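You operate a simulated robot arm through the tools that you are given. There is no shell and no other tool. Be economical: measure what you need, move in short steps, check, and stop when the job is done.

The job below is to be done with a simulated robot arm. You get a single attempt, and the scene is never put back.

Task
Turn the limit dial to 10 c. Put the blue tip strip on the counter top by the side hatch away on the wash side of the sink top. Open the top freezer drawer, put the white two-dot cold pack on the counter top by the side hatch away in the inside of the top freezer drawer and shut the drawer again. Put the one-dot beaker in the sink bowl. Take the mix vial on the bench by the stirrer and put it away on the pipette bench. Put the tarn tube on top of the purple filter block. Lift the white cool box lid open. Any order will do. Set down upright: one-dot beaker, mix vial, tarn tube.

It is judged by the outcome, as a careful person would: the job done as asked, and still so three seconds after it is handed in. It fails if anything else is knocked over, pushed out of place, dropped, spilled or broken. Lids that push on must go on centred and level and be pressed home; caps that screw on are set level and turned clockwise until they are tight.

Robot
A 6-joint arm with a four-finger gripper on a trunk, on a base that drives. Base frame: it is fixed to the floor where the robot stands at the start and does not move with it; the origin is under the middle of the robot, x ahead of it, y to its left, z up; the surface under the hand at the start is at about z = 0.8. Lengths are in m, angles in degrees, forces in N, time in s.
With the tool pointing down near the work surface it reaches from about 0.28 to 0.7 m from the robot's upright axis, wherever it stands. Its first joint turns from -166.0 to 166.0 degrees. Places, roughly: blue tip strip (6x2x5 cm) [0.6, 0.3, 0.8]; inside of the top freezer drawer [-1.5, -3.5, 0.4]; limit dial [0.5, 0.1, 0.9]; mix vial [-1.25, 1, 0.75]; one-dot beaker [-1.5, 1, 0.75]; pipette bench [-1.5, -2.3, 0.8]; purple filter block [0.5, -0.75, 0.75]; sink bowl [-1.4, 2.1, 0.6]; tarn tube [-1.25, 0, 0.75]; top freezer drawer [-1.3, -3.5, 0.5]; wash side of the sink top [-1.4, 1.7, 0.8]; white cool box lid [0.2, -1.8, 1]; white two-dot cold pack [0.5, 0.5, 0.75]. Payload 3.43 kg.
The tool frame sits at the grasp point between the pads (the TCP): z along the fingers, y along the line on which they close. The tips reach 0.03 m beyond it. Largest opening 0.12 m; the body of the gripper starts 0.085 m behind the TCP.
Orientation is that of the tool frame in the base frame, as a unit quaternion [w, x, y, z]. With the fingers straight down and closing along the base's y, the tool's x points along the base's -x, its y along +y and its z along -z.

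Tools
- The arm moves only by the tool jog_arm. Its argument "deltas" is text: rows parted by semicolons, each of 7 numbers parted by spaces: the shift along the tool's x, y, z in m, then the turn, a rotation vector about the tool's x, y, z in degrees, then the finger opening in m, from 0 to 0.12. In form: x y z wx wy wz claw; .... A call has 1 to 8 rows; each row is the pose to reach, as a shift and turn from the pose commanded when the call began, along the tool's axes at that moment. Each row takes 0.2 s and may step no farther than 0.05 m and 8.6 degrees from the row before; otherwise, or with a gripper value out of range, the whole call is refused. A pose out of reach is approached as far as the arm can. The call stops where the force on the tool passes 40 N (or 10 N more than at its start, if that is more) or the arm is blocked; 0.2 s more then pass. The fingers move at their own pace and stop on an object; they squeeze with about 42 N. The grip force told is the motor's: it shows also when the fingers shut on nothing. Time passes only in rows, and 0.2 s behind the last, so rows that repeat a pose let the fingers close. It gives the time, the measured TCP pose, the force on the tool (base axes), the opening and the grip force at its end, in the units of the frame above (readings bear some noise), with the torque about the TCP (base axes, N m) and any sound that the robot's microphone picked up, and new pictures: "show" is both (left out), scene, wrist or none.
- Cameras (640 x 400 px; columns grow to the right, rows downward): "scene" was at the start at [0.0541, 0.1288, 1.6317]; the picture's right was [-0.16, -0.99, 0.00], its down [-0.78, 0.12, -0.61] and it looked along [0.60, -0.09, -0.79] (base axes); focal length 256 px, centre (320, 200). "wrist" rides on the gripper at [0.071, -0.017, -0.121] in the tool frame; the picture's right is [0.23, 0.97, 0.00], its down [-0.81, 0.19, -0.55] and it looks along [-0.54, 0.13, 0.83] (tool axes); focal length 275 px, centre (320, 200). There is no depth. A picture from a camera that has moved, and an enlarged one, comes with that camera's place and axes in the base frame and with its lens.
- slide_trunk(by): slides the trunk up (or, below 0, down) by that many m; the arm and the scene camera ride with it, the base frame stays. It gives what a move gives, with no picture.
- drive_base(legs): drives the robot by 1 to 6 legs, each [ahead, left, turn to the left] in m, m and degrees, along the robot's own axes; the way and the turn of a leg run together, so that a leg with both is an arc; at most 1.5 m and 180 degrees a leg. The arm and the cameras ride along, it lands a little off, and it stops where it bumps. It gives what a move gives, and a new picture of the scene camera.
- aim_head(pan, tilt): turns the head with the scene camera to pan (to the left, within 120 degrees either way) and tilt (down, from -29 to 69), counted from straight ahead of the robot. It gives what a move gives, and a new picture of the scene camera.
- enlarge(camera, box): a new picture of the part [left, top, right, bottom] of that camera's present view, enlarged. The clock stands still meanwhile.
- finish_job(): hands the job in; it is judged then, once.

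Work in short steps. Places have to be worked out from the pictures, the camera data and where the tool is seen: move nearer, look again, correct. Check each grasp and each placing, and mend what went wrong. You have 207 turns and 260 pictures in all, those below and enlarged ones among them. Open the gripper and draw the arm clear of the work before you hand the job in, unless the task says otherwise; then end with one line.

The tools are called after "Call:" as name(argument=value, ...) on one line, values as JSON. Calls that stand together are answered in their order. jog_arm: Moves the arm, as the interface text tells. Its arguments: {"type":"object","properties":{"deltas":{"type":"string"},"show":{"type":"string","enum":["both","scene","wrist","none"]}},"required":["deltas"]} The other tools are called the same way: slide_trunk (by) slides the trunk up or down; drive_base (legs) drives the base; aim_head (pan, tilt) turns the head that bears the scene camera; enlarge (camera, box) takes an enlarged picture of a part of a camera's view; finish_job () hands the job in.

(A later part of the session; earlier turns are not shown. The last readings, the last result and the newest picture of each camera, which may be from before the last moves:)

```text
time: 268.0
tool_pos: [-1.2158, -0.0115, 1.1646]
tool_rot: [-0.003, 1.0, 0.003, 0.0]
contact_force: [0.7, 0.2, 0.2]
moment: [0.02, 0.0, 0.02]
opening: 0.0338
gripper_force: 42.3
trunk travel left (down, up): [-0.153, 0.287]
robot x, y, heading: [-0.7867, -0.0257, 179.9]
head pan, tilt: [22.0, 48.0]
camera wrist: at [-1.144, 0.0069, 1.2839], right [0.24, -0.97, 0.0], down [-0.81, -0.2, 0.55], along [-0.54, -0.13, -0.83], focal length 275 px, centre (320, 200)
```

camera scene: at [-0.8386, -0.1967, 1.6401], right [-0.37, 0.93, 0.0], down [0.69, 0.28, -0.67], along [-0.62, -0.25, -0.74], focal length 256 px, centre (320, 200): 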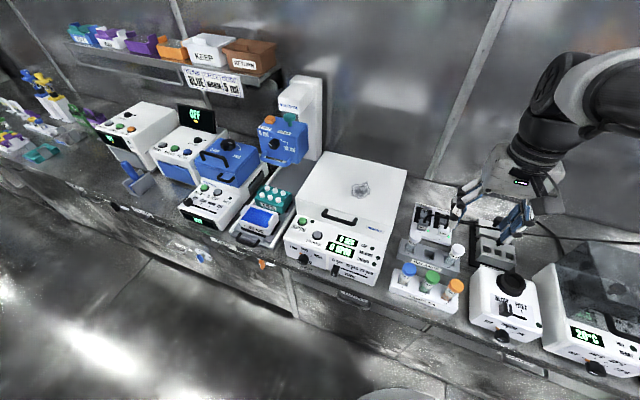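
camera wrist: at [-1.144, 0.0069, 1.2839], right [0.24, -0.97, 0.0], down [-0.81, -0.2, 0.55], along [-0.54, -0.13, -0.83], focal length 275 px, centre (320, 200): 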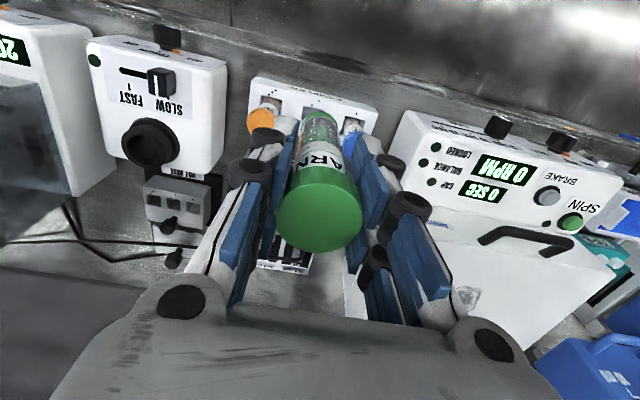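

TARN held upright. I'll raise it for travel, then drive across to the purple filter block (≈(0.56, −0.77) on the front bench near the seam).

Call:
jog_arm(deltas="0.01 0 -0.04 0 0 0 0.015; 0.02 0 -0.08 0 0 0 0.015; 0.03 0 -0.12 0 0 0 0.015", show="none")

Call:
drive_base(legs=[[-0.28, 0, 0], [0, 0, 180]])

Call:
aim_head(pan=-20, tilt=35)

```text
time: 268.8
tool_pos: [-1.1865, -0.0102, 1.2835]
tool_rot: [-0.002, 1.0, 0.002, 0.0]
contact_force: [0.5, 0.3, -0.2]
moment: [0.0, 0.01, -0.05]
opening: 0.034
gripper_force: 41.7
trunk travel left (down, up): [-0.153, 0.287]
robot x, y, heading: [-0.7848, -0.0299, 179.8]
head pan, tilt: [22.0, 48.0]
```

```text
time: 278.2
tool_pos: [-0.1018, -0.0385, 1.283]
tool_rot: [0.0, -0.011, 1.0, -0.002]
contact_force: [0.1, -0.4, -1.5]
moment: [-0.01, 0.01, -0.01]
opening: 0.0341
gripper_force: 42.3
trunk travel left (down, up): [-0.153, 0.287]
robot x, y, heading: [-0.5057, -0.0305, 0.8]
head pan, tilt: [22.0, 48.0]
camera scene: at [-0.454, 0.1423, 1.6401], right [0.39, -0.92, 0.0], down [-0.68, -0.29, -0.67], along [0.62, 0.26, -0.74], focal length 256 px, centre (320, 200)
```

scene: 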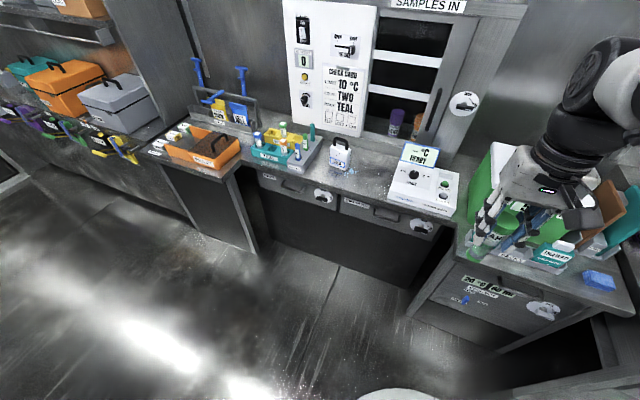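

```text
time: 279.3
tool_pos: [-0.1009, -0.0391, 1.2838]
tool_rot: [-0.001, -0.011, 1.0, -0.002]
contact_force: [-0.2, -0.4, -0.6]
moment: [0.0, -0.05, 0.0]
opening: 0.0342
gripper_force: 42.0
trunk travel left (down, up): [-0.153, 0.287]
robot x, y, heading: [-0.5037, -0.0279, 0.6]
head pan, tilt: [-20.0, 35.0]
camera scene: at [-0.4433, 0.0829, 1.6591], right [-0.33, -0.95, 0.0], down [-0.54, 0.19, -0.82], along [0.77, -0.27, -0.57], focal length 256 px, centre (320, 200)
```

scene: 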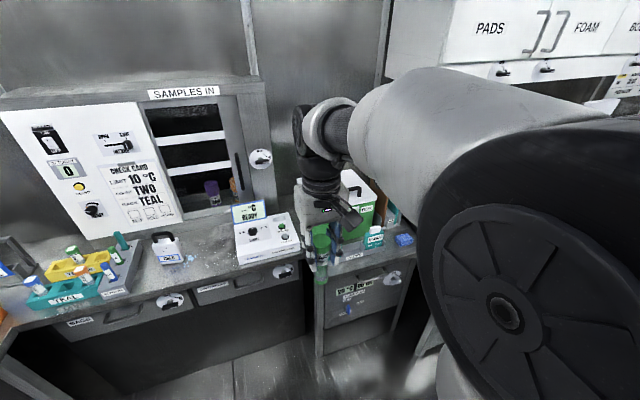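

The green-box bench front is at x≈0.19 and the adjoining bench corner is near (0, −0.69). I'll park near (−0.11, −0.40), turned toward the block.

Call:
drive_base(legs=[[0, -0.37, 0], [0.39, 0, -0.6], [0, 0, -35]])

Call:
aim_head(pan=12, tilt=42)

```text
time: 285.4
tool_pos: [0.2176, -0.638, 1.283]
tool_rot: [-0.002, 0.294, 0.956, -0.002]
contact_force: [0.2, 0.2, 0.4]
moment: [-0.01, -0.02, -0.01]
opening: 0.034
gripper_force: 42.3
trunk travel left (down, up): [-0.153, 0.287]
robot x, y, heading: [-0.1019, -0.3955, -34.6]
head pan, tilt: [-20.0, 35.0]
camera scene: at [0.0086, -0.3408, 1.6591], right [-0.82, -0.58, 0.0], down [-0.33, 0.47, -0.82], along [0.47, -0.67, -0.57], focal length 256 px, centre (320, 200)
```

scene: 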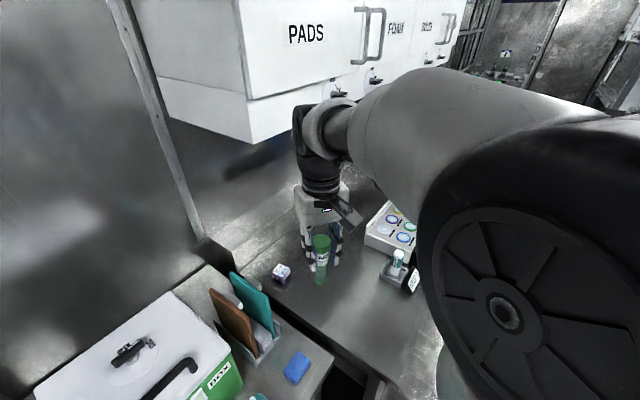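

```text
time: 286.3
tool_pos: [0.2178, -0.639, 1.2828]
tool_rot: [-0.001, 0.294, 0.956, -0.001]
contact_force: [0.5, 0.1, -0.7]
moment: [0.0, -0.03, 0.01]
opening: 0.0339
gripper_force: 42.1
trunk travel left (down, up): [-0.153, 0.287]
robot x, y, heading: [-0.1062, -0.3961, -34.7]
head pan, tilt: [12.0, 42.0]
camera scene: at [0.0348, -0.3011, 1.6486], right [-0.38, -0.92, 0.0], down [-0.62, 0.26, -0.74], along [0.69, -0.29, -0.67], focal length 256 px, centre (320, 200)
```

scene: 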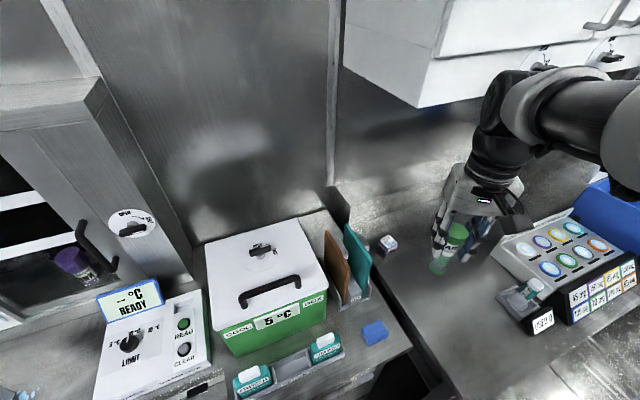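

Call:
enlarge(camera="scene", box=[365, 222, 413, 262])

```text
10.00 times, centred on (389, 242) of scene
camera zoom: at [0.0348, -0.3011, 1.6486], right [-0.38, -0.92, 0.0], down [-0.62, 0.26, -0.74], along [0.69, -0.29, -0.67], focal length 2565 px, centre (-370, -220)
```

zoom: 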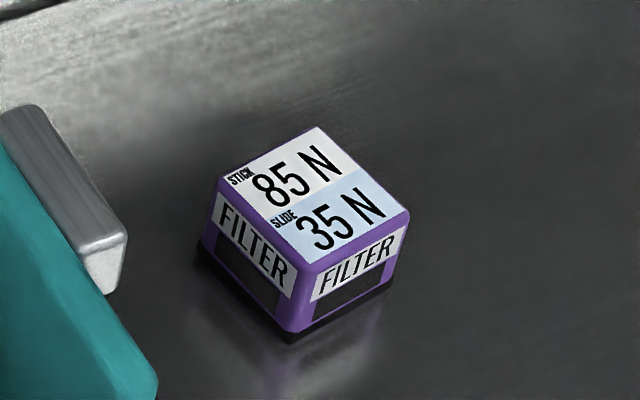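

The filter block is a ~5 cm cube with a flat top at about (0.54, −0.81, 0.83). I'll drive 7 cm nearer and bring the tube over it, below the overhead cabinet.

Call:
drive_base(legs=[[0.07, 0, 0]])

Call:
jog_arm(deltas="-0.0365 0.005 0.029 0 0 3.7 0.015; -0.073 0.01 0.058 0 0 7.5 0.015; -0.1095 0.015 0.087 0 0 11.2 0.015; -0.146 0.02 0.116 0 0 15 0.015; -0.1825 0.025 0.145 0 0 18.7 0.015; -0.219 0.03 0.174 0 0 22.5 0.015; -0.2555 0.036 0.203 0 0 26.2 0.015; -0.285 0.041 0.233 0 0 30 0.015", show="wrist")

```text
time: 287.3
tool_pos: [0.275, -0.6791, 1.2836]
tool_rot: [-0.001, 0.294, 0.956, -0.002]
contact_force: [0.9, -0.6, -1.1]
moment: [0.04, 0.07, 0.01]
opening: 0.0342
gripper_force: 41.4
trunk travel left (down, up): [-0.153, 0.287]
robot x, y, heading: [-0.0471, -0.437, -34.9]
head pan, tilt: [12.0, 42.0]
camera scene: at [0.093, -0.3411, 1.6486], right [-0.38, -0.92, 0.0], down [-0.62, 0.26, -0.74], along [0.69, -0.29, -0.67], focal length 256 px, centre (320, 200)
```

scene: 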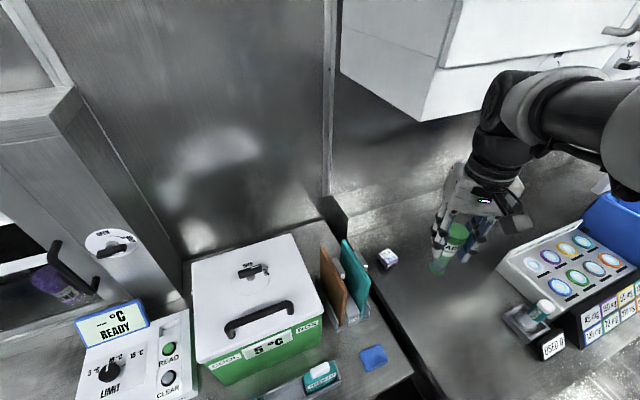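

```text
time: 289.1
tool_pos: [0.534, -0.805, 1.0465]
tool_rot: [-0.001, 0.532, 0.847, -0.003]
contact_force: [-0.2, -0.2, -0.3]
moment: [0.04, 0.04, 0.02]
opening: 0.0341
gripper_force: 41.7
trunk travel left (down, up): [-0.153, 0.287]
robot x, y, heading: [-0.0488, -0.435, -34.5]
head pan, tilt: [12.0, 42.0]
camera wrist: at [0.4873, -0.7466, 1.1676], right [0.78, 0.63, 0.0], down [0.53, -0.65, 0.55], along [0.34, -0.43, -0.83], focal length 275 px, centre (320, 200)
```

wrist: 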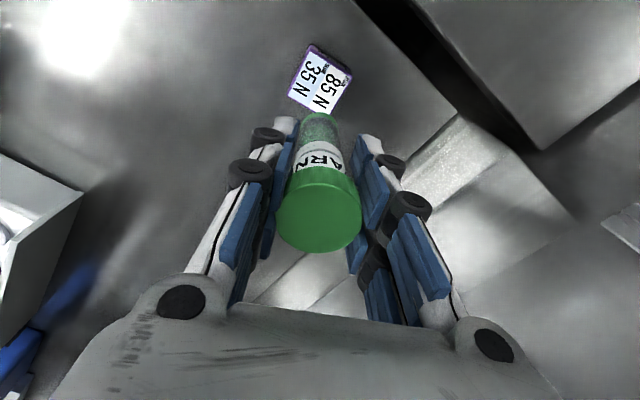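

Close-range view puts the block top at (0.524, −0.794). I'll correct the hand by ~1.5 cm and descend 9 cm.

Call:
jog_arm(deltas="0.0142 -0.0042 0.02 0 0 0 0.015; 0.0142 -0.0042 0.05 0 0 0 0.015; 0.0142 -0.0042 0.075 0 0 0 0.015; 0.0142 -0.0042 0.09 0 0 0 0.015", show="none")

Call:
enlarge(camera="wrist", box=[220, 40, 420, 240])

Call:
enlarge(camera="scene", box=[350, 200, 450, 290])

```text
time: 290.1
tool_pos: [0.5214, -0.7956, 0.9588]
tool_rot: [0.0, 0.531, 0.847, -0.002]
contact_force: [0.0, 0.3, -0.9]
moment: [0.03, 0.01, -0.01]
opening: 0.0338
gripper_force: 41.8
trunk travel left (down, up): [-0.153, 0.287]
robot x, y, heading: [-0.0472, -0.4363, -34.6]
head pan, tilt: [12.0, 42.0]
```

```text
2.00 times, centred on (320, 140) of wrist
camera zoom: at [0.4762, -0.7359, 1.0787], right [0.78, 0.63, 0.0], down [0.53, -0.64, 0.55], along [0.35, -0.43, -0.83], focal length 551 px, centre (320, 320)
```

zoom: 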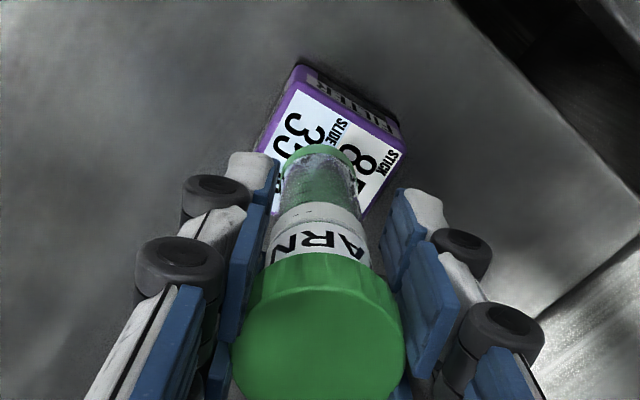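

```text
4.44 times, centred on (400, 245) of scene
camera zoom: at [0.0921, -0.3405, 1.6486], right [-0.38, -0.92, 0.0], down [-0.62, 0.26, -0.74], along [0.69, -0.29, -0.67], focal length 1140 px, centre (-36, 0)
```

zoom: 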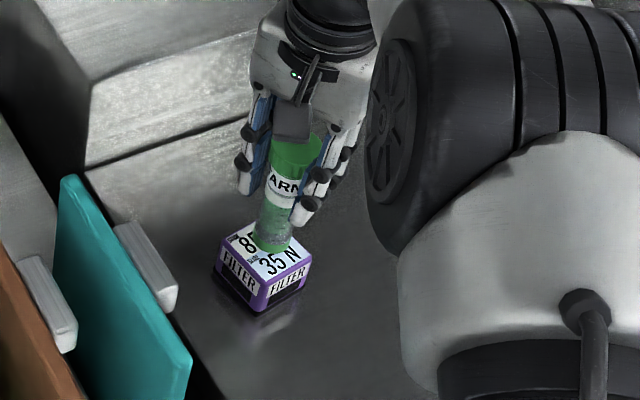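

Nearly centred, within 5 mm. Small correction, then gentle descent to contact.

Call:
jog_arm(deltas="0.001 0.005 0.008 0 0 0 0.015; 0.001 0.005 0.016 0 0 0 0.015; 0.001 0.005 0.021 0 0 0 0.015; 0.001 0.005 0.025 0 0 0 0.015; 0.001 0.005 0.028 0 0 0 0.015; 0.001 0.005 0.031 0 0 0 0.015", show="none")

```text
time: 291.3
tool_pos: [0.5293, -0.7944, 0.9415]
tool_rot: [0.009, 0.531, 0.847, -0.002]
contact_force: [-1.5, 1.6, 14.6]
moment: [0.1, 0.24, -0.02]
opening: 0.0339
gripper_force: 41.9
trunk travel left (down, up): [-0.153, 0.287]
robot x, y, heading: [-0.0518, -0.4343, -34.7]
head pan, tilt: [12.0, 42.0]
stopped in row 5: the force on the tool passed its limit at 42 N (the readings are from after the stop); the commanded pose is now the measured one
```

Contact (tube rests on the block; 15 N now). I'll check the picture before releasing.

Call:
enlarge(camera="wrist", box=[220, 40, 420, 240])

Call:
enlarge(camera="scene", box=[350, 200, 450, 290])

```text
2.00 times, centred on (320, 140) of wrist
camera zoom: at [0.4821, -0.7345, 1.0603], right [0.78, 0.63, 0.0], down [0.52, -0.64, 0.57], along [0.36, -0.44, -0.82], focal length 551 px, centre (320, 320)
```

zoom: 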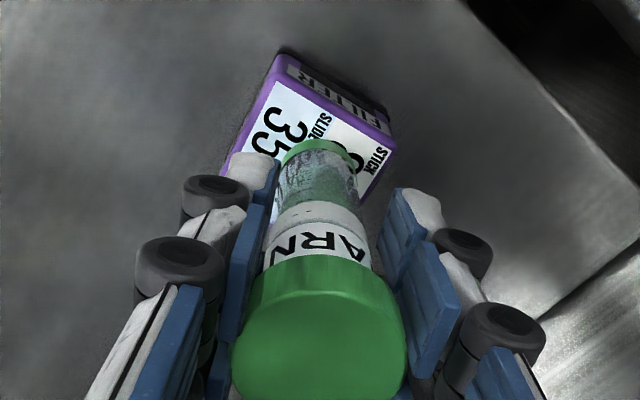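

```text
4.44 times, centred on (400, 245) of scene
camera zoom: at [0.0906, -0.3395, 1.6486], right [-0.38, -0.92, 0.0], down [-0.62, 0.26, -0.74], along [0.69, -0.29, -0.67], focal length 1140 px, centre (-36, 0)
```

zoom: 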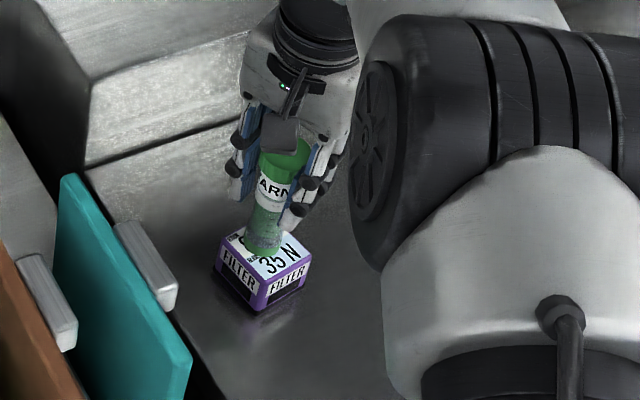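

About 6 mm off centre with a slight tilt. I'll lift 8 mm, level, shift, and touch down gently again.

Call:
jog_arm(deltas="0 0 -0.008 0.36 1 0 0.015; 0.0035 -0.005 -0.008 0.36 1 0 0.015; 0.0035 -0.005 -0.003 0.36 1 0 0.015; 0.0035 -0.005 -0.001 0.36 1 0 0.015", show="none")

```text
time: 292.3
tool_pos: [0.5232, -0.7935, 0.941]
tool_rot: [-0.001, 0.531, 0.847, 0.0]
contact_force: [-0.4, -0.8, 12.0]
moment: [-0.14, 0.02, -0.02]
opening: 0.034
gripper_force: 42.3
trunk travel left (down, up): [-0.153, 0.287]
robot x, y, heading: [-0.0521, -0.4357, -34.6]
head pan, tilt: [12.0, 42.0]
```

Level, 12 N contact. Opening the fingers slightly and rising.

Call:
jog_arm(deltas="0 0 -0.001 0 0 0 0.03; 0 0 -0.001 0 0 0 0.045; 0 0 -0.001 0 0 0 0.055; 0 0 -0.001 0 0 0 0.06; 0 0 -0.03 0 0 0 0.06; 0 0 -0.06 0 0 0 0.06; 0 0 -0.09 0 0 0 0.06", show="wrist")

```text
time: 293.9
tool_pos: [0.5229, -0.794, 1.03]
tool_rot: [-0.003, 0.532, 0.847, 0.0]
contact_force: [-0.1, 0.0, -1.0]
moment: [-0.01, -0.04, 0.01]
opening: 0.0602
gripper_force: 0.1
trunk travel left (down, up): [-0.153, 0.287]
robot x, y, heading: [-0.0489, -0.4334, -34.6]
head pan, tilt: [12.0, 42.0]
camera wrist: at [0.4774, -0.7357, 1.149], right [0.78, 0.63, 0.0], down [0.53, -0.65, 0.55], along [0.34, -0.43, -0.84], focal length 275 px, centre (320, 200)
```

wrist: 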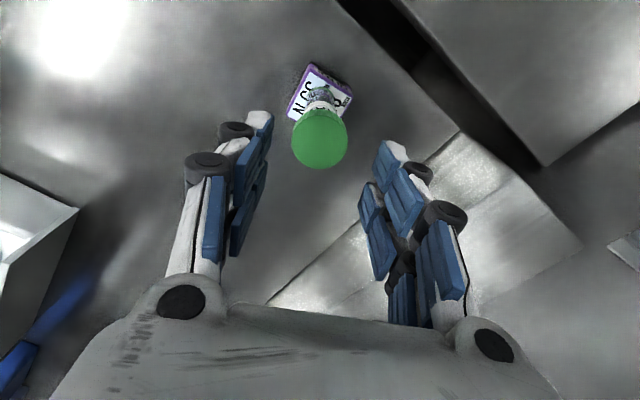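

TARN stands upright on the block. Retracting back along the approach path.

Call:
jog_arm(deltas="0 0 -0.035 0 0 0 0.06; 0.028 -0.022 -0.06 0 0 -4 0.06; 0.056 -0.045 -0.085 0 0 -8 0.06; 0.084 -0.067 -0.11 0 0 -12 0.06; 0.112 -0.09 -0.135 0 0 -17 0.06; 0.14 -0.112 -0.16 0 0 -22 0.06; 0.168 -0.135 -0.185 0 0 -26 0.06; 0.196 -0.157 -0.21 0 0 -30 0.08", show="none")

Call:
drive_base(legs=[[-0.25, 0, 0], [0, 0, 35]])

Call:
enlarge(camera="scene", box=[0, 0, 640, 400])

```text
time: 295.7
tool_pos: [0.2961, -0.6825, 1.2417]
tool_rot: [-0.002, 0.294, 0.956, 0.001]
contact_force: [-0.8, -1.2, -0.2]
moment: [-0.02, -0.05, 0.0]
opening: 0.0801
gripper_force: 0.1
trunk travel left (down, up): [-0.153, 0.287]
robot x, y, heading: [-0.0466, -0.4378, -34.7]
head pan, tilt: [12.0, 42.0]
```

```text
time: 299.2
tool_pos: [0.1696, -0.2918, 1.2421]
tool_rot: [-0.004, -0.014, 1.0, 0.0]
contact_force: [0.3, -0.3, 0.6]
moment: [-0.03, -0.01, 0.01]
opening: 0.0796
gripper_force: 0.1
trunk travel left (down, up): [-0.153, 0.287]
robot x, y, heading: [-0.2602, -0.2942, 1.2]
head pan, tilt: [12.0, 42.0]
camera scene: at [-0.198, -0.133, 1.6486], right [0.23, -0.97, 0.0], down [-0.65, -0.15, -0.74], along [0.72, 0.17, -0.67], focal length 256 px, centre (320, 200)
```

scene: 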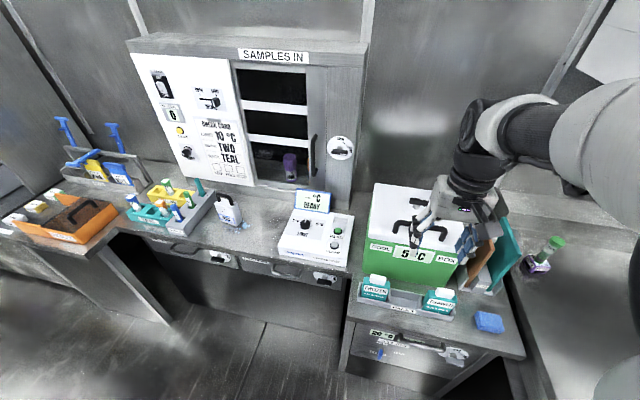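

```text
1.00 times, centred on (320, 200) of scene (not enlarged: the box is as wide or as high as the picture)
camera zoom: at [-0.198, -0.133, 1.6486], right [0.23, -0.97, 0.0], down [-0.65, -0.15, -0.74], along [0.72, 0.17, -0.67], focal length 256 px, centre (320, 200)
```

zoom: 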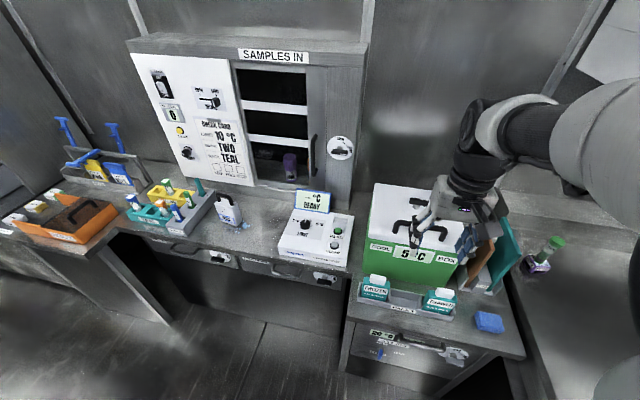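

TARN still stands. Next the FROZEN pack (white, two dots) at about (0.50, 0.44). I'll drive there, and turn the hand so the fingers close across its handle.

Call:
drive_base(legs=[[0, 0.64, -1.2], [0.22, 0, 0]])

Call:
jog_arm(deltas="0 0 0.01 0 0 -8.5 0.06; 0 0 0.02 0 0 -17 0.06; 0 0 0.03 0 0 -25.5 0.06; 0 0 0.04 0 0 -34 0.06; 0 0 0.05 0 0 -42.5 0.06; 0 0 0.06 0 0 -51 0.06; 0 0 0.06 0 0 -59.5 0.06; 0 0 0.06 0 0 -68 0.06", show="wrist")

```text
time: 304.1
tool_pos: [0.3875, 0.335, 1.2407]
tool_rot: [-0.004, 0.001, 1.0, 0.0]
contact_force: [0.9, 0.4, 0.5]
moment: [-0.02, 0.02, 0.03]
opening: 0.0802
gripper_force: 0.1
trunk travel left (down, up): [-0.153, 0.287]
robot x, y, heading: [-0.0397, 0.347, -0.7]
head pan, tilt: [12.0, 42.0]
camera scene: at [0.0249, 0.5046, 1.6486], right [0.2, -0.98, 0.0], down [-0.66, -0.13, -0.74], along [0.73, 0.15, -0.67], focal length 256 px, centre (320, 200)
```

scene: 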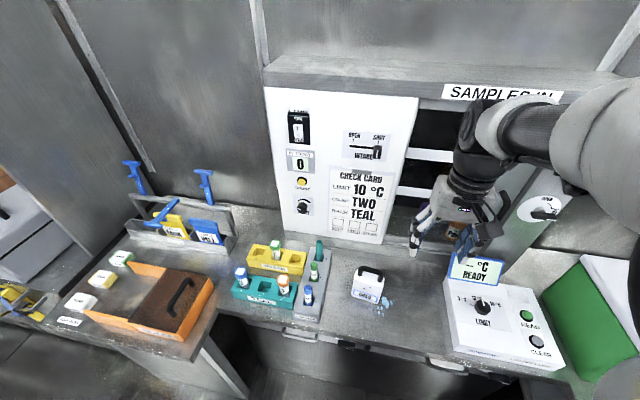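

```text
time: 305.9
tool_pos: [0.388, 0.3345, 1.1814]
tool_rot: [-0.002, -0.559, 0.829, 0.001]
contact_force: [-0.7, -0.2, -0.9]
moment: [0.0, 0.0, -0.02]
opening: 0.06
gripper_force: 0.1
trunk travel left (down, up): [-0.153, 0.287]
robot x, y, heading: [-0.0413, 0.3464, -0.3]
head pan, tilt: [12.0, 42.0]
camera wrist: at [0.3765, 0.264, 1.3013], right [-0.99, 0.15, 0.01], down [0.13, 0.82, 0.55], along [0.08, 0.55, -0.83], focal length 275 px, centre (320, 200)
```

wrist: 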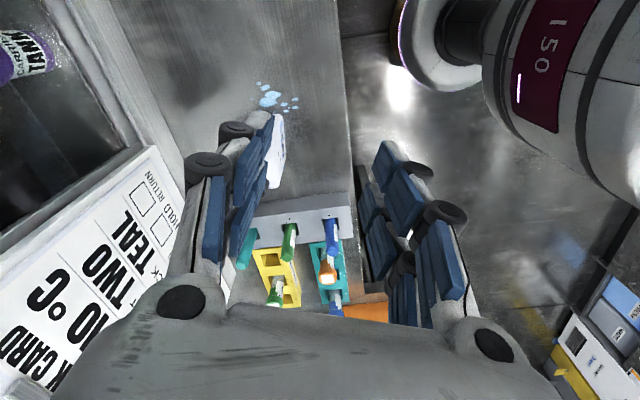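

Moving above the pack.

Call:
jog_arm(deltas="-0.035 -0.016 0.02 0 0 -3 0.07; -0.07 -0.032 0.04 0 0 -6 0.07; -0.105 -0.048 0.06 0 0 -9 0.07; -0.14 -0.064 0.08 0 0 -10 0.07", show="wrist")

Call:
enlarge(camera="scene", box=[320, 220, 440, 320])

```text
time: 306.9
tool_pos: [0.4972, 0.4435, 1.1002]
tool_rot: [-0.003, -0.629, 0.778, 0.002]
contact_force: [0.4, 0.2, -0.5]
moment: [-0.01, 0.04, 0.01]
opening: 0.07
gripper_force: 0.1
trunk travel left (down, up): [-0.153, 0.287]
robot x, y, heading: [-0.0422, 0.3484, -0.4]
head pan, tilt: [12.0, 42.0]
camera wrist: at [0.4997, 0.3718, 1.2207], right [-1.0, -0.02, 0.01], down [-0.01, 0.83, 0.55], along [-0.02, 0.55, -0.83], focal length 275 px, centre (320, 200)
```

wrist: 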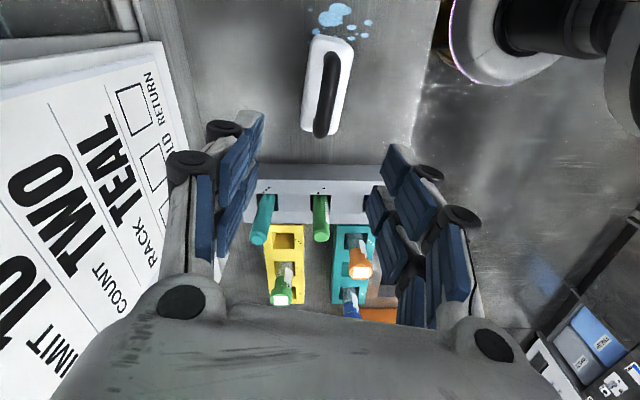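

```text
4.00 times, centred on (380, 270) of scene
camera zoom: at [0.0248, 0.5055, 1.6484], right [0.2, -0.98, 0.0], down [-0.66, -0.13, -0.74], along [0.73, 0.15, -0.67], focal length 1026 px, centre (80, -80)
```

zoom: 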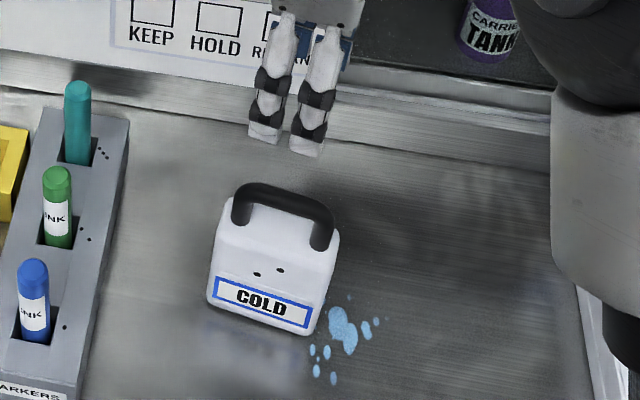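

The label now reads COLD: the pack is warming, so I'll be brisk. The handle top is at about (0.489, 0.432, 0.96). Aligning and descending to just above.

Call:
jog_arm(deltas="0.006 0.003 0.03 0 0 -4 0.06; 0.012 0.0056 0.06 0 0 -7 0.06; 0.012 0.0056 0.08 0 0 -7 0.06", show="wrist")

```text
time: 307.7
tool_pos: [0.4903, 0.4291, 1.0202]
tool_rot: [-0.002, -0.675, 0.738, 0.001]
contact_force: [1.3, 0.0, -0.2]
moment: [0.02, -0.01, 0.0]
opening: 0.0601
gripper_force: 0.1
trunk travel left (down, up): [-0.153, 0.287]
robot x, y, heading: [-0.0386, 0.3473, -0.4]
head pan, tilt: [12.0, 42.0]
camera wrist: at [0.5016, 0.3585, 1.1399], right [-0.99, -0.14, 0.01], down [-0.12, 0.83, 0.55], along [-0.08, 0.55, -0.83], focal length 275 px, centre (320, 200)
```

wrist: 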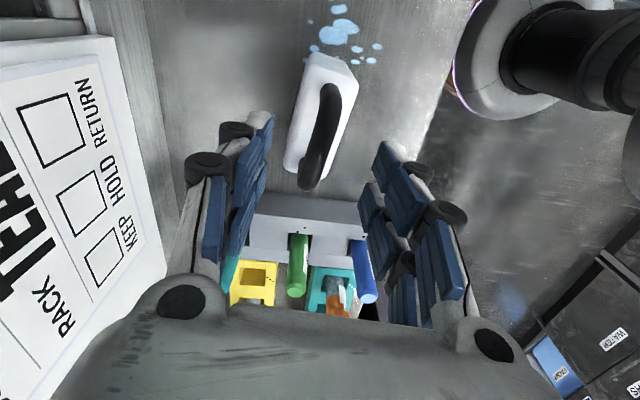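

Aligned across the handle. Descending 6.5 cm and checking depth.

Call:
jog_arm(deltas="0 0 0.03 0 0 0 0.06; 0 0 0.055 0 0 0 0.06; 0 0 0.065 0 0 0 0.06", show="wrist")

```text
time: 308.5
tool_pos: [0.489, 0.4305, 0.9546]
tool_rot: [-0.002, -0.675, 0.738, 0.002]
contact_force: [-0.2, -1.6, -0.9]
moment: [-0.02, 0.0, 0.02]
opening: 0.0601
gripper_force: 0.1
trunk travel left (down, up): [-0.153, 0.287]
robot x, y, heading: [-0.0383, 0.3455, -0.8]
head pan, tilt: [12.0, 42.0]
camera wrist: at [0.501, 0.3594, 1.0749], right [-0.99, -0.14, 0.01], down [-0.12, 0.83, 0.55], along [-0.08, 0.55, -0.83], focal length 275 px, centre (320, 200)
```

wrist: 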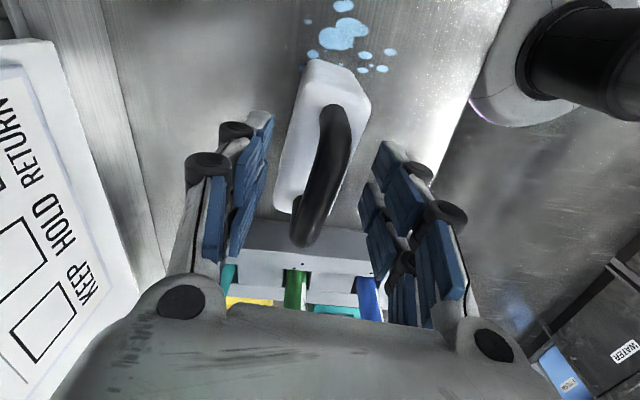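

Two-view depth gives the bar at z≈0.918, y≈0.44. I'll descend another 3.7 cm, shift 8 mm, then close.

Call:
jog_arm(deltas="-0.004 0 0.02 0 0 0 0.06; -0.008 0 0.036 0 0 0 0.06; -0.008 0 0.036 0 0 0 0.03; -0.008 0 0.036 0 0 0 0; -0.008 0 0.036 0 0 0 0; -0.008 0 0.036 0 0 0 0", show="wrist")

```text
time: 309.9
tool_pos: [0.491, 0.4367, 0.9208]
tool_rot: [-0.002, -0.674, 0.739, 0.001]
contact_force: [-0.7, 0.3, 2.0]
moment: [0.17, 0.02, -0.04]
opening: 0.0446
gripper_force: 41.9
trunk travel left (down, up): [-0.153, 0.287]
robot x, y, heading: [-0.0385, 0.3524, -0.4]
head pan, tilt: [12.0, 42.0]
camera wrist: at [0.5018, 0.3657, 1.0406], right [-0.99, -0.14, 0.01], down [-0.12, 0.83, 0.55], along [-0.08, 0.55, -0.83], focal length 275 px, centre (320, 200)
```

wrist: 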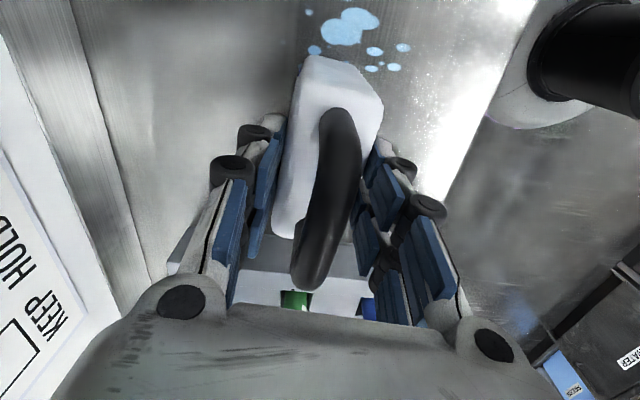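

The fingers closed on the body itself (45 mm) near its top. I'll regrip 2 cm deeper for a firmer hold and then lift.

Call:
jog_arm(deltas="0 0 0 0 0 0 0.06; 0 0 0.01 0 0 0 0.06; 0 0 0.022 0 0 0 0.06; 0 0 0.022 0 0 0 0.03; 0 0 0.022 0 0 0 0.03; 0 0 0.022 0 0 0 0.03", show="none")

Call:
jog_arm(deltas="0 0 -0.04 0 0 0 0.03; 0 0 -0.08 0 0 0 0.03; 0 0 -0.12 0 0 0 0.03; 0 0.03 -0.16 0 0 0 0.03; 0 0.06 -0.19 0 0 0 0.03; 0 0.09 -0.22 0 0 0 0.03; 0 0.11 -0.25 0 0 0 0.03", show="wrist")

```text
time: 311.3
tool_pos: [0.4913, 0.4373, 0.8979]
tool_rot: [-0.003, -0.675, 0.738, 0.002]
contact_force: [0.5, -0.9, 0.3]
moment: [0.11, -0.08, -0.03]
opening: 0.0446
gripper_force: 42.3
trunk travel left (down, up): [-0.153, 0.287]
robot x, y, heading: [-0.0422, 0.345, -0.9]
head pan, tilt: [12.0, 42.0]
```

```text
time: 312.9
tool_pos: [0.382, 0.4458, 1.1479]
tool_rot: [-0.003, -0.675, 0.738, 0.002]
contact_force: [0.4, 0.5, -3.7]
moment: [0.01, -0.03, 0.01]
opening: 0.0448
gripper_force: 42.3
trunk travel left (down, up): [-0.153, 0.287]
robot x, y, heading: [-0.0409, 0.346, -0.5]
head pan, tilt: [12.0, 42.0]
camera wrist: at [0.3929, 0.3755, 1.2674], right [-0.99, -0.14, 0.01], down [-0.12, 0.83, 0.55], along [-0.08, 0.55, -0.83], focal length 275 px, centre (320, 200)
```

wrist: 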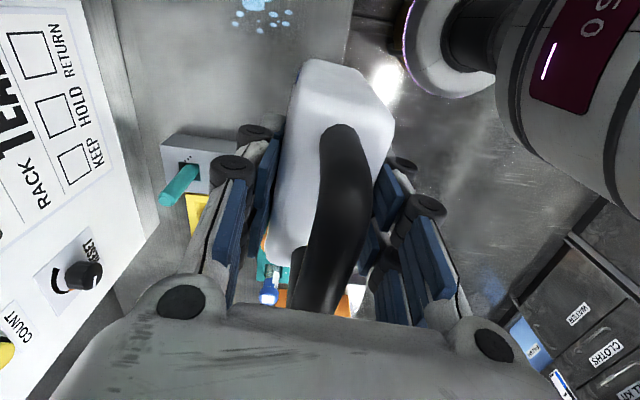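

The pack is held firmly. I'll carry it to free bench space near the freezer (about (−1.27, −2.58)) to park it briefly while I open the drawer.

Call:
drive_base(legs=[[-0.5, 0, 0], [0, 0, 180.5], [0, 1.0, 0], [0, 1.0, 0], [0, 0.9, 0]])

```text
refused: 180.5 is not a number from -180 to 180
```

Correcting the turn value.

Call:
drive_base(legs=[[-0.5, 0, 0.5], [0, 0, 180], [0, 1.0, 0], [0, 1.0, 0], [0, 0.9, 0]])

Call:
aim_head(pan=15, tilt=50)

```text
time: 337.1
tool_pos: [-0.8778, -2.664, 1.1469]
tool_rot: [0.002, 0.725, 0.689, 0.003]
contact_force: [0.5, 0.8, -3.7]
moment: [-0.03, 0.01, 0.01]
opening: 0.0446
gripper_force: 41.6
trunk travel left (down, up): [-0.153, 0.287]
robot x, y, heading: [-0.4575, -2.5512, -178.3]
head pan, tilt: [12.0, 42.0]
camera scene: at [-0.5173, -2.7074, 1.6486], right [-0.24, 0.97, 0.0], down [0.65, 0.16, -0.74], along [-0.72, -0.18, -0.67], focal length 256 px, centre (320, 200)
```

scene: 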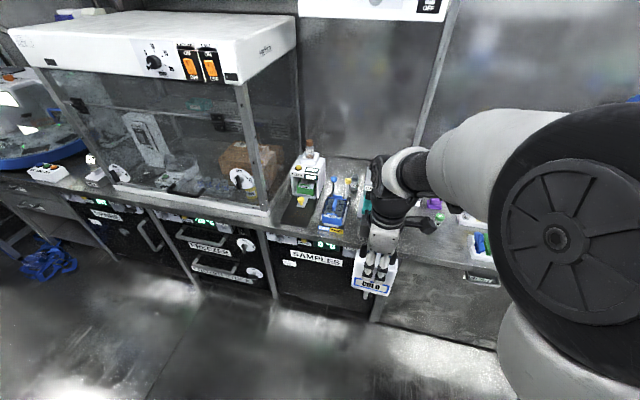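

```text
time: 337.8
tool_pos: [-0.878, -2.6641, 1.1463]
tool_rot: [0.001, 0.725, 0.689, 0.003]
contact_force: [0.9, 0.2, -3.6]
moment: [0.02, -0.02, -0.03]
opening: 0.0443
gripper_force: 41.5
trunk travel left (down, up): [-0.153, 0.287]
robot x, y, heading: [-0.4598, -2.5476, -178.1]
head pan, tilt: [15.0, 50.0]
camera scene: at [-0.5098, -2.7093, 1.6374], right [-0.29, 0.96, 0.0], down [0.73, 0.22, -0.64], along [-0.62, -0.18, -0.77], focal length 256 px, centre (320, 200)
```

scene: 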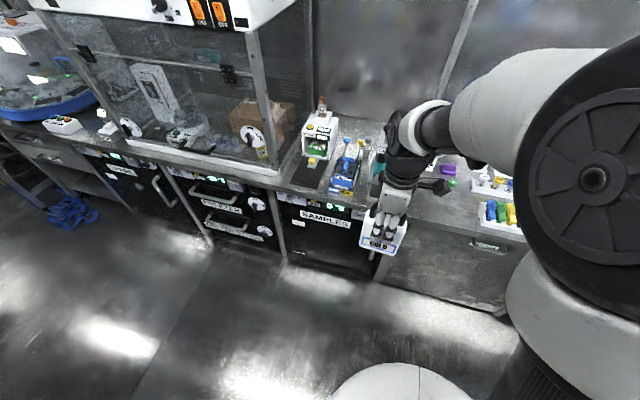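

Driving in and setting the pack down on the free bench spot at about (−1.26, −2.54).

Call:
drive_base(legs=[[0.25, -0.1, -1.8]])

Call:
jog_arm(deltas="0.004 -0.03 0.01 0 0 0 0.03; 0.008 -0.06 0.03 0 0 0 0.03; 0.012 -0.09 0.06 0 0 0 0.03; 0.016 -0.115 0.095 0 0 0 0.03; 0.02 -0.13 0.135 0 0 0 0.03; 0.024 -0.13 0.175 0 0 0 0.03; 0.03 -0.13 0.205 0 0 0 0.03", show="wrist")

```text
time: 339.7
tool_pos: [-1.1342, -2.5545, 1.1455]
tool_rot: [0.002, 0.736, 0.677, 0.003]
contact_force: [-0.2, -0.1, -3.8]
moment: [-0.01, -0.01, 0.02]
opening: 0.0447
gripper_force: 42.3
trunk travel left (down, up): [-0.153, 0.287]
robot x, y, heading: [-0.7102, -2.4543, 180.0]
head pan, tilt: [15.0, 50.0]
camera scene: at [-0.7682, -2.611, 1.6374], right [-0.26, 0.97, 0.0], down [0.74, 0.2, -0.64], along [-0.62, -0.17, -0.77], focal length 256 px, centre (320, 200)
```

scene: 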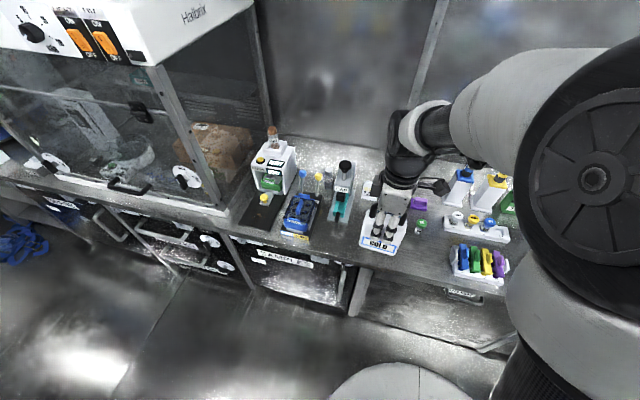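

```text
time: 341.3
tool_pos: [-1.2602, -2.5126, 0.9401]
tool_rot: [0.001, 0.736, 0.677, 0.003]
contact_force: [-1.0, -0.5, -3.3]
moment: [0.0, 0.03, -0.02]
opening: 0.0447
gripper_force: 41.9
trunk travel left (down, up): [-0.153, 0.287]
robot x, y, heading: [-0.7115, -2.4536, 179.9]
head pan, tilt: [15.0, 50.0]
camera wrist: at [-1.2713, -2.4395, 1.0598], right [0.99, 0.15, 0.01], down [0.12, -0.82, 0.55], along [0.09, -0.55, -0.83], focal length 275 px, centre (320, 200)
```

wrist: 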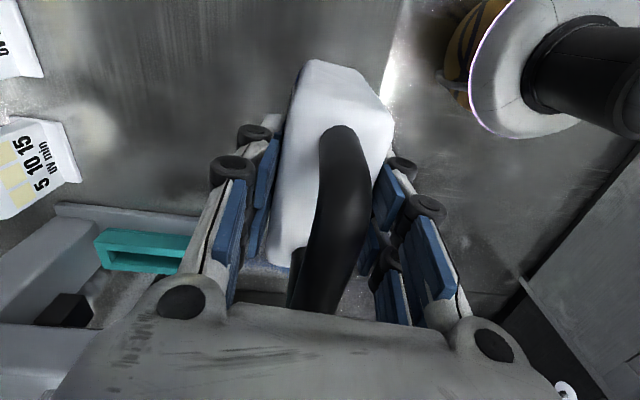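

Clear spot; the bench edge is at x≈−1.20. I'll shift 2 cm inward and lower to contact.

Call:
jog_arm(deltas="0 -0.01 0.02 0 0 0 0.03; 0 -0.02 0.034 0 0 0 0.03; 0 -0.02 0.038 0 0 0 0.03; 0 -0.02 0.041 0 0 0 0.03; 0 -0.02 0.044 0 0 0 0.03", show="none")

```text
time: 342.5
tool_pos: [-1.279, -2.511, 0.8969]
tool_rot: [0.001, 0.735, 0.678, 0.002]
contact_force: [1.9, -0.3, 5.4]
moment: [-0.06, -0.16, 0.07]
opening: 0.0447
gripper_force: 42.1
trunk travel left (down, up): [-0.153, 0.287]
robot x, y, heading: [-0.7158, -2.4516, 180.1]
head pan, tilt: [15.0, 50.0]
```

On the bench. Release, rise, and retract, then drive toward the freezer.

Call:
jog_arm(deltas="0 0 0 0 0 0 0.06; 0 0 0 0 0 0 0.07; 0 0 -0.03 0 0 0 0.07; 0 0 -0.075 0 0 0 0.07; 0 0 -0.12 0 0 0 0.07; 0 0 -0.165 0 0 0 0.07; 0 0.02 -0.2 0 0 0 0.08; 0 0.06 -0.22 0 0 0 0.08", show="wrist")

Call:
drive_base(legs=[[-0.36, 0, 0], [0, 1.03, 0]])

```text
time: 344.3
tool_pos: [-1.2206, -2.5153, 1.117]
tool_rot: [0.002, 0.734, 0.679, 0.003]
contact_force: [0.6, -0.1, 0.6]
moment: [0.0, 0.04, -0.02]
opening: 0.0802
gripper_force: 0.0
trunk travel left (down, up): [-0.153, 0.287]
robot x, y, heading: [-0.7149, -2.4483, 180.1]
head pan, tilt: [15.0, 50.0]
camera wrist: at [-1.2323, -2.4427, 1.2376], right [0.99, 0.15, 0.01], down [0.12, -0.82, 0.55], along [0.09, -0.55, -0.83], focal length 275 px, centre (320, 200)
```

wrist: 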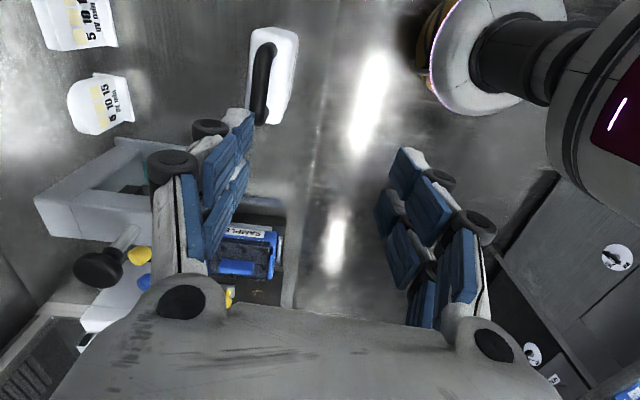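

```text
time: 351.5
tool_pos: [-0.8654, -3.5288, 1.1161]
tool_rot: [0.002, 0.734, 0.679, 0.002]
contact_force: [0.2, -0.6, 0.2]
moment: [0.01, -0.01, 0.0]
opening: 0.0802
gripper_force: 0.0
trunk travel left (down, up): [-0.153, 0.287]
robot x, y, heading: [-0.3547, -3.4638, -180.1]
head pan, tilt: [15.0, 50.0]
camera scene: at [-0.4095, -3.6233, 1.6374], right [-0.26, 0.97, 0.0], down [0.74, 0.2, -0.64], along [-0.62, -0.17, -0.77], focal length 256 px, centre (320, 200)
```

scene: 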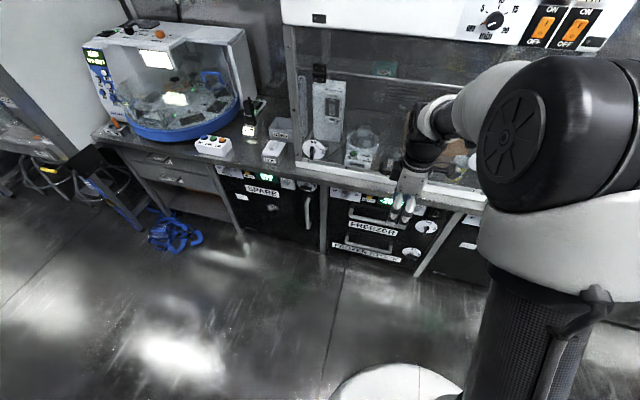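

Same recipe as before: trunk down, then pitch the fingers forward while lowering to handle height with the arm extended.

Call:
slide_trunk(by=-0.15)

Call:
jog_arm(deltas="-0.006 -0.0134 0.046 8 0 0 0.08; -0.0125 -0.0268 0.092 16 0 0 0.08; -0.019 -0.04 0.138 24 0 0 0.08; -0.025 -0.0535 0.184 32 0 0 0.08; -0.031 -0.067 0.23 40 0 0 0.08; -0.0375 -0.08 0.276 48 0 0 0.08; -0.044 -0.0935 0.322 56 0 0 0.08; -0.05 -0.107 0.368 64 0 0 0.08", show="none")

```text
time: 353.2
tool_pos: [-0.8654, -3.5284, 0.9676]
tool_rot: [0.002, 0.734, 0.679, 0.003]
contact_force: [-0.3, 0.2, -0.3]
moment: [0.03, 0.04, 0.0]
opening: 0.0803
gripper_force: 0.0
trunk travel left (down, up): [-0.003, 0.437]
robot x, y, heading: [-0.3547, -3.463, -180.3]
head pan, tilt: [15.0, 50.0]
```

```text
time: 355.0
tool_pos: [-0.9739, -3.5713, 0.5999]
tool_rot: [-0.388, 0.623, 0.576, -0.359]
contact_force: [0.3, -0.3, -0.7]
moment: [-0.01, -0.07, -0.05]
opening: 0.0802
gripper_force: 0.1
out of reach, approached as far as the arm can: row 3, 4
trunk travel left (down, up): [-0.003, 0.437]
robot x, y, heading: [-0.3517, -3.4659, -179.8]
head pan, tilt: [15.0, 50.0]
```

Pose achieved. Lower 2 cm to bar height and drive in 0.22 m.

Call:
jog_arm(deltas="0 0.01 0.005 0 0 0 0.08; 0 0.019 0.009 0 0 0 0.08", show="none")

Call:
drive_base(legs=[[0.215, 0, 0]])

Call:
enlarge(camera="wrist", box=[0, 0, 640, 400])

```text
time: 355.6
tool_pos: [-0.974, -3.5711, 0.5774]
tool_rot: [-0.387, 0.624, 0.577, -0.358]
contact_force: [-1.5, 0.1, 0.7]
moment: [-0.02, 0.01, 0.02]
opening: 0.08
gripper_force: 0.1
trunk travel left (down, up): [-0.003, 0.437]
robot x, y, heading: [-0.3548, -3.4614, -180.0]
head pan, tilt: [15.0, 50.0]
```

```text
time: 357.3
tool_pos: [-1.1879, -3.5733, 0.5767]
tool_rot: [-0.387, 0.623, 0.578, -0.358]
contact_force: [0.4, 0.3, 0.3]
moment: [0.01, 0.01, -0.04]
opening: 0.0801
gripper_force: 0.1
trunk travel left (down, up): [-0.003, 0.437]
robot x, y, heading: [-0.57, -3.4654, -179.6]
head pan, tilt: [15.0, 50.0]
camera scene: at [-0.6238, -3.6234, 1.4874], right [-0.26, 0.97, 0.0], down [0.74, 0.2, -0.64], along [-0.62, -0.17, -0.77], focal length 256 px, centre (320, 200)
```

scene: 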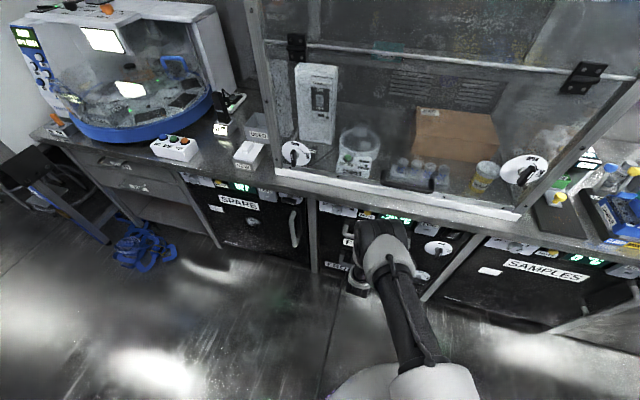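

```text
1.00 times, centred on (320, 200) of wrist (not enlarged: the box is as wide or as high as the picture)
camera zoom: at [-1.0817, -3.5071, 0.6451], right [0.45, 0.2, -0.87], down [0.52, -0.85, 0.07], along [-0.73, -0.48, -0.48], focal length 275 px, centre (320, 200)
```

zoom: 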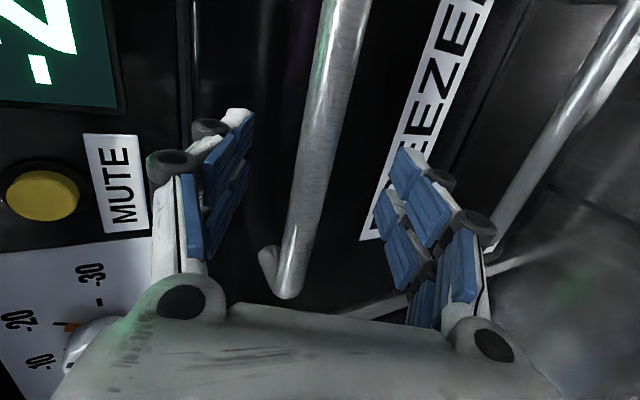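

Same relation as before. Close on the bar and pull the drawer open by driving back.

Call:
jog_arm(deltas="0 0 0.005 0 0 0 0.04; 0 0 0.005 0 0 0 0; 0 0 0.005 0 0 0 0; 0 0 0.005 0 0 0 0; 0 0 0.005 0 0 0 0", show="none")

Call:
drive_base(legs=[[-0.16, 0, 0], [-0.17, 0, 0]])

```text
time: 358.5
tool_pos: [-1.1938, -3.5707, 0.5774]
tool_rot: [-0.39, 0.622, 0.576, -0.36]
contact_force: [-5.7, 3.5, 15.0]
moment: [1.26, 0.37, 0.27]
opening: 0.0227
gripper_force: 29.4
trunk travel left (down, up): [-0.003, 0.437]
robot x, y, heading: [-0.5719, -3.4625, -179.8]
head pan, tilt: [15.0, 50.0]
```

```text
time: 361.0
tool_pos: [-0.8639, -3.5709, 0.5775]
tool_rot: [-0.389, 0.622, 0.577, -0.36]
contact_force: [0.7, -19.1, 25.0]
moment: [1.96, 0.51, 1.0]
opening: 0.022
gripper_force: 44.8
trunk travel left (down, up): [-0.003, 0.437]
robot x, y, heading: [-0.2401, -3.4629, -180.0]
head pan, tilt: [15.0, 50.0]
camera scene: at [-0.2917, -3.624, 1.4874], right [-0.26, 0.97, 0.0], down [0.74, 0.2, -0.64], along [-0.62, -0.17, -0.77], focal length 256 px, centre (320, 200)
```

scene: 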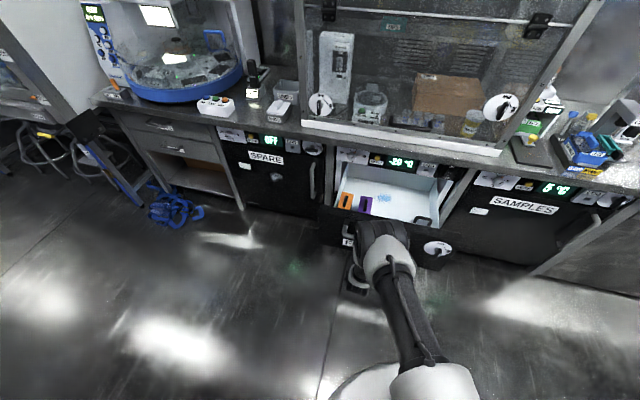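

Drawer open. Release the bar, withdraw the fingers, then raise and unpitch the hand (reverse of the inbound path).

Call:
jog_arm(deltas="0 0 0 0 0 0 0.05; 0 0 0 0 0 0 0.08; 0 0 0 0 0 0 0.08; 0 0 -0.03 0 0 0 0.08; 0 0 -0.06 0 0 0 0.08", show="none")

Call:
jog_arm(deltas="0.006 -0.035 -0.025 -8 0 0 0.08; 0.0115 -0.07 -0.05 -16 0 0 0.08; 0.017 -0.105 -0.075 -24 0 0 0.08; 0.023 -0.14 -0.1 -32 0 0 0.08; 0.029 -0.175 -0.125 -40 0 0 0.08; 0.0345 -0.21 -0.15 -48 0 0 0.08; 0.04 -0.245 -0.175 -56 0 0 0.08; 0.046 -0.28 -0.2 -64 0 0 0.08", show="none")

```text
time: 362.2
tool_pos: [-0.8102, -3.5757, 0.6037]
tool_rot: [-0.388, 0.622, 0.577, -0.36]
contact_force: [0.7, 0.0, -1.3]
moment: [0.01, 0.03, 0.02]
opening: 0.0804
gripper_force: 0.0
trunk travel left (down, up): [-0.003, 0.437]
robot x, y, heading: [-0.2398, -3.4642, -180.2]
head pan, tilt: [15.0, 50.0]
```

```text
time: 364.0
tool_pos: [-0.7532, -3.5204, 0.9423]
tool_rot: [-0.023, 0.721, 0.693, 0.017]
contact_force: [2.6, -14.4, -1.0]
moment: [0.85, 0.21, -0.11]
opening: 0.0802
gripper_force: 0.0
out of reach, approached as far as the arm can: row 5, 6
trunk travel left (down, up): [-0.003, 0.437]
robot x, y, heading: [-0.2387, -3.4663, -180.2]
head pan, tilt: [15.0, 50.0]
```

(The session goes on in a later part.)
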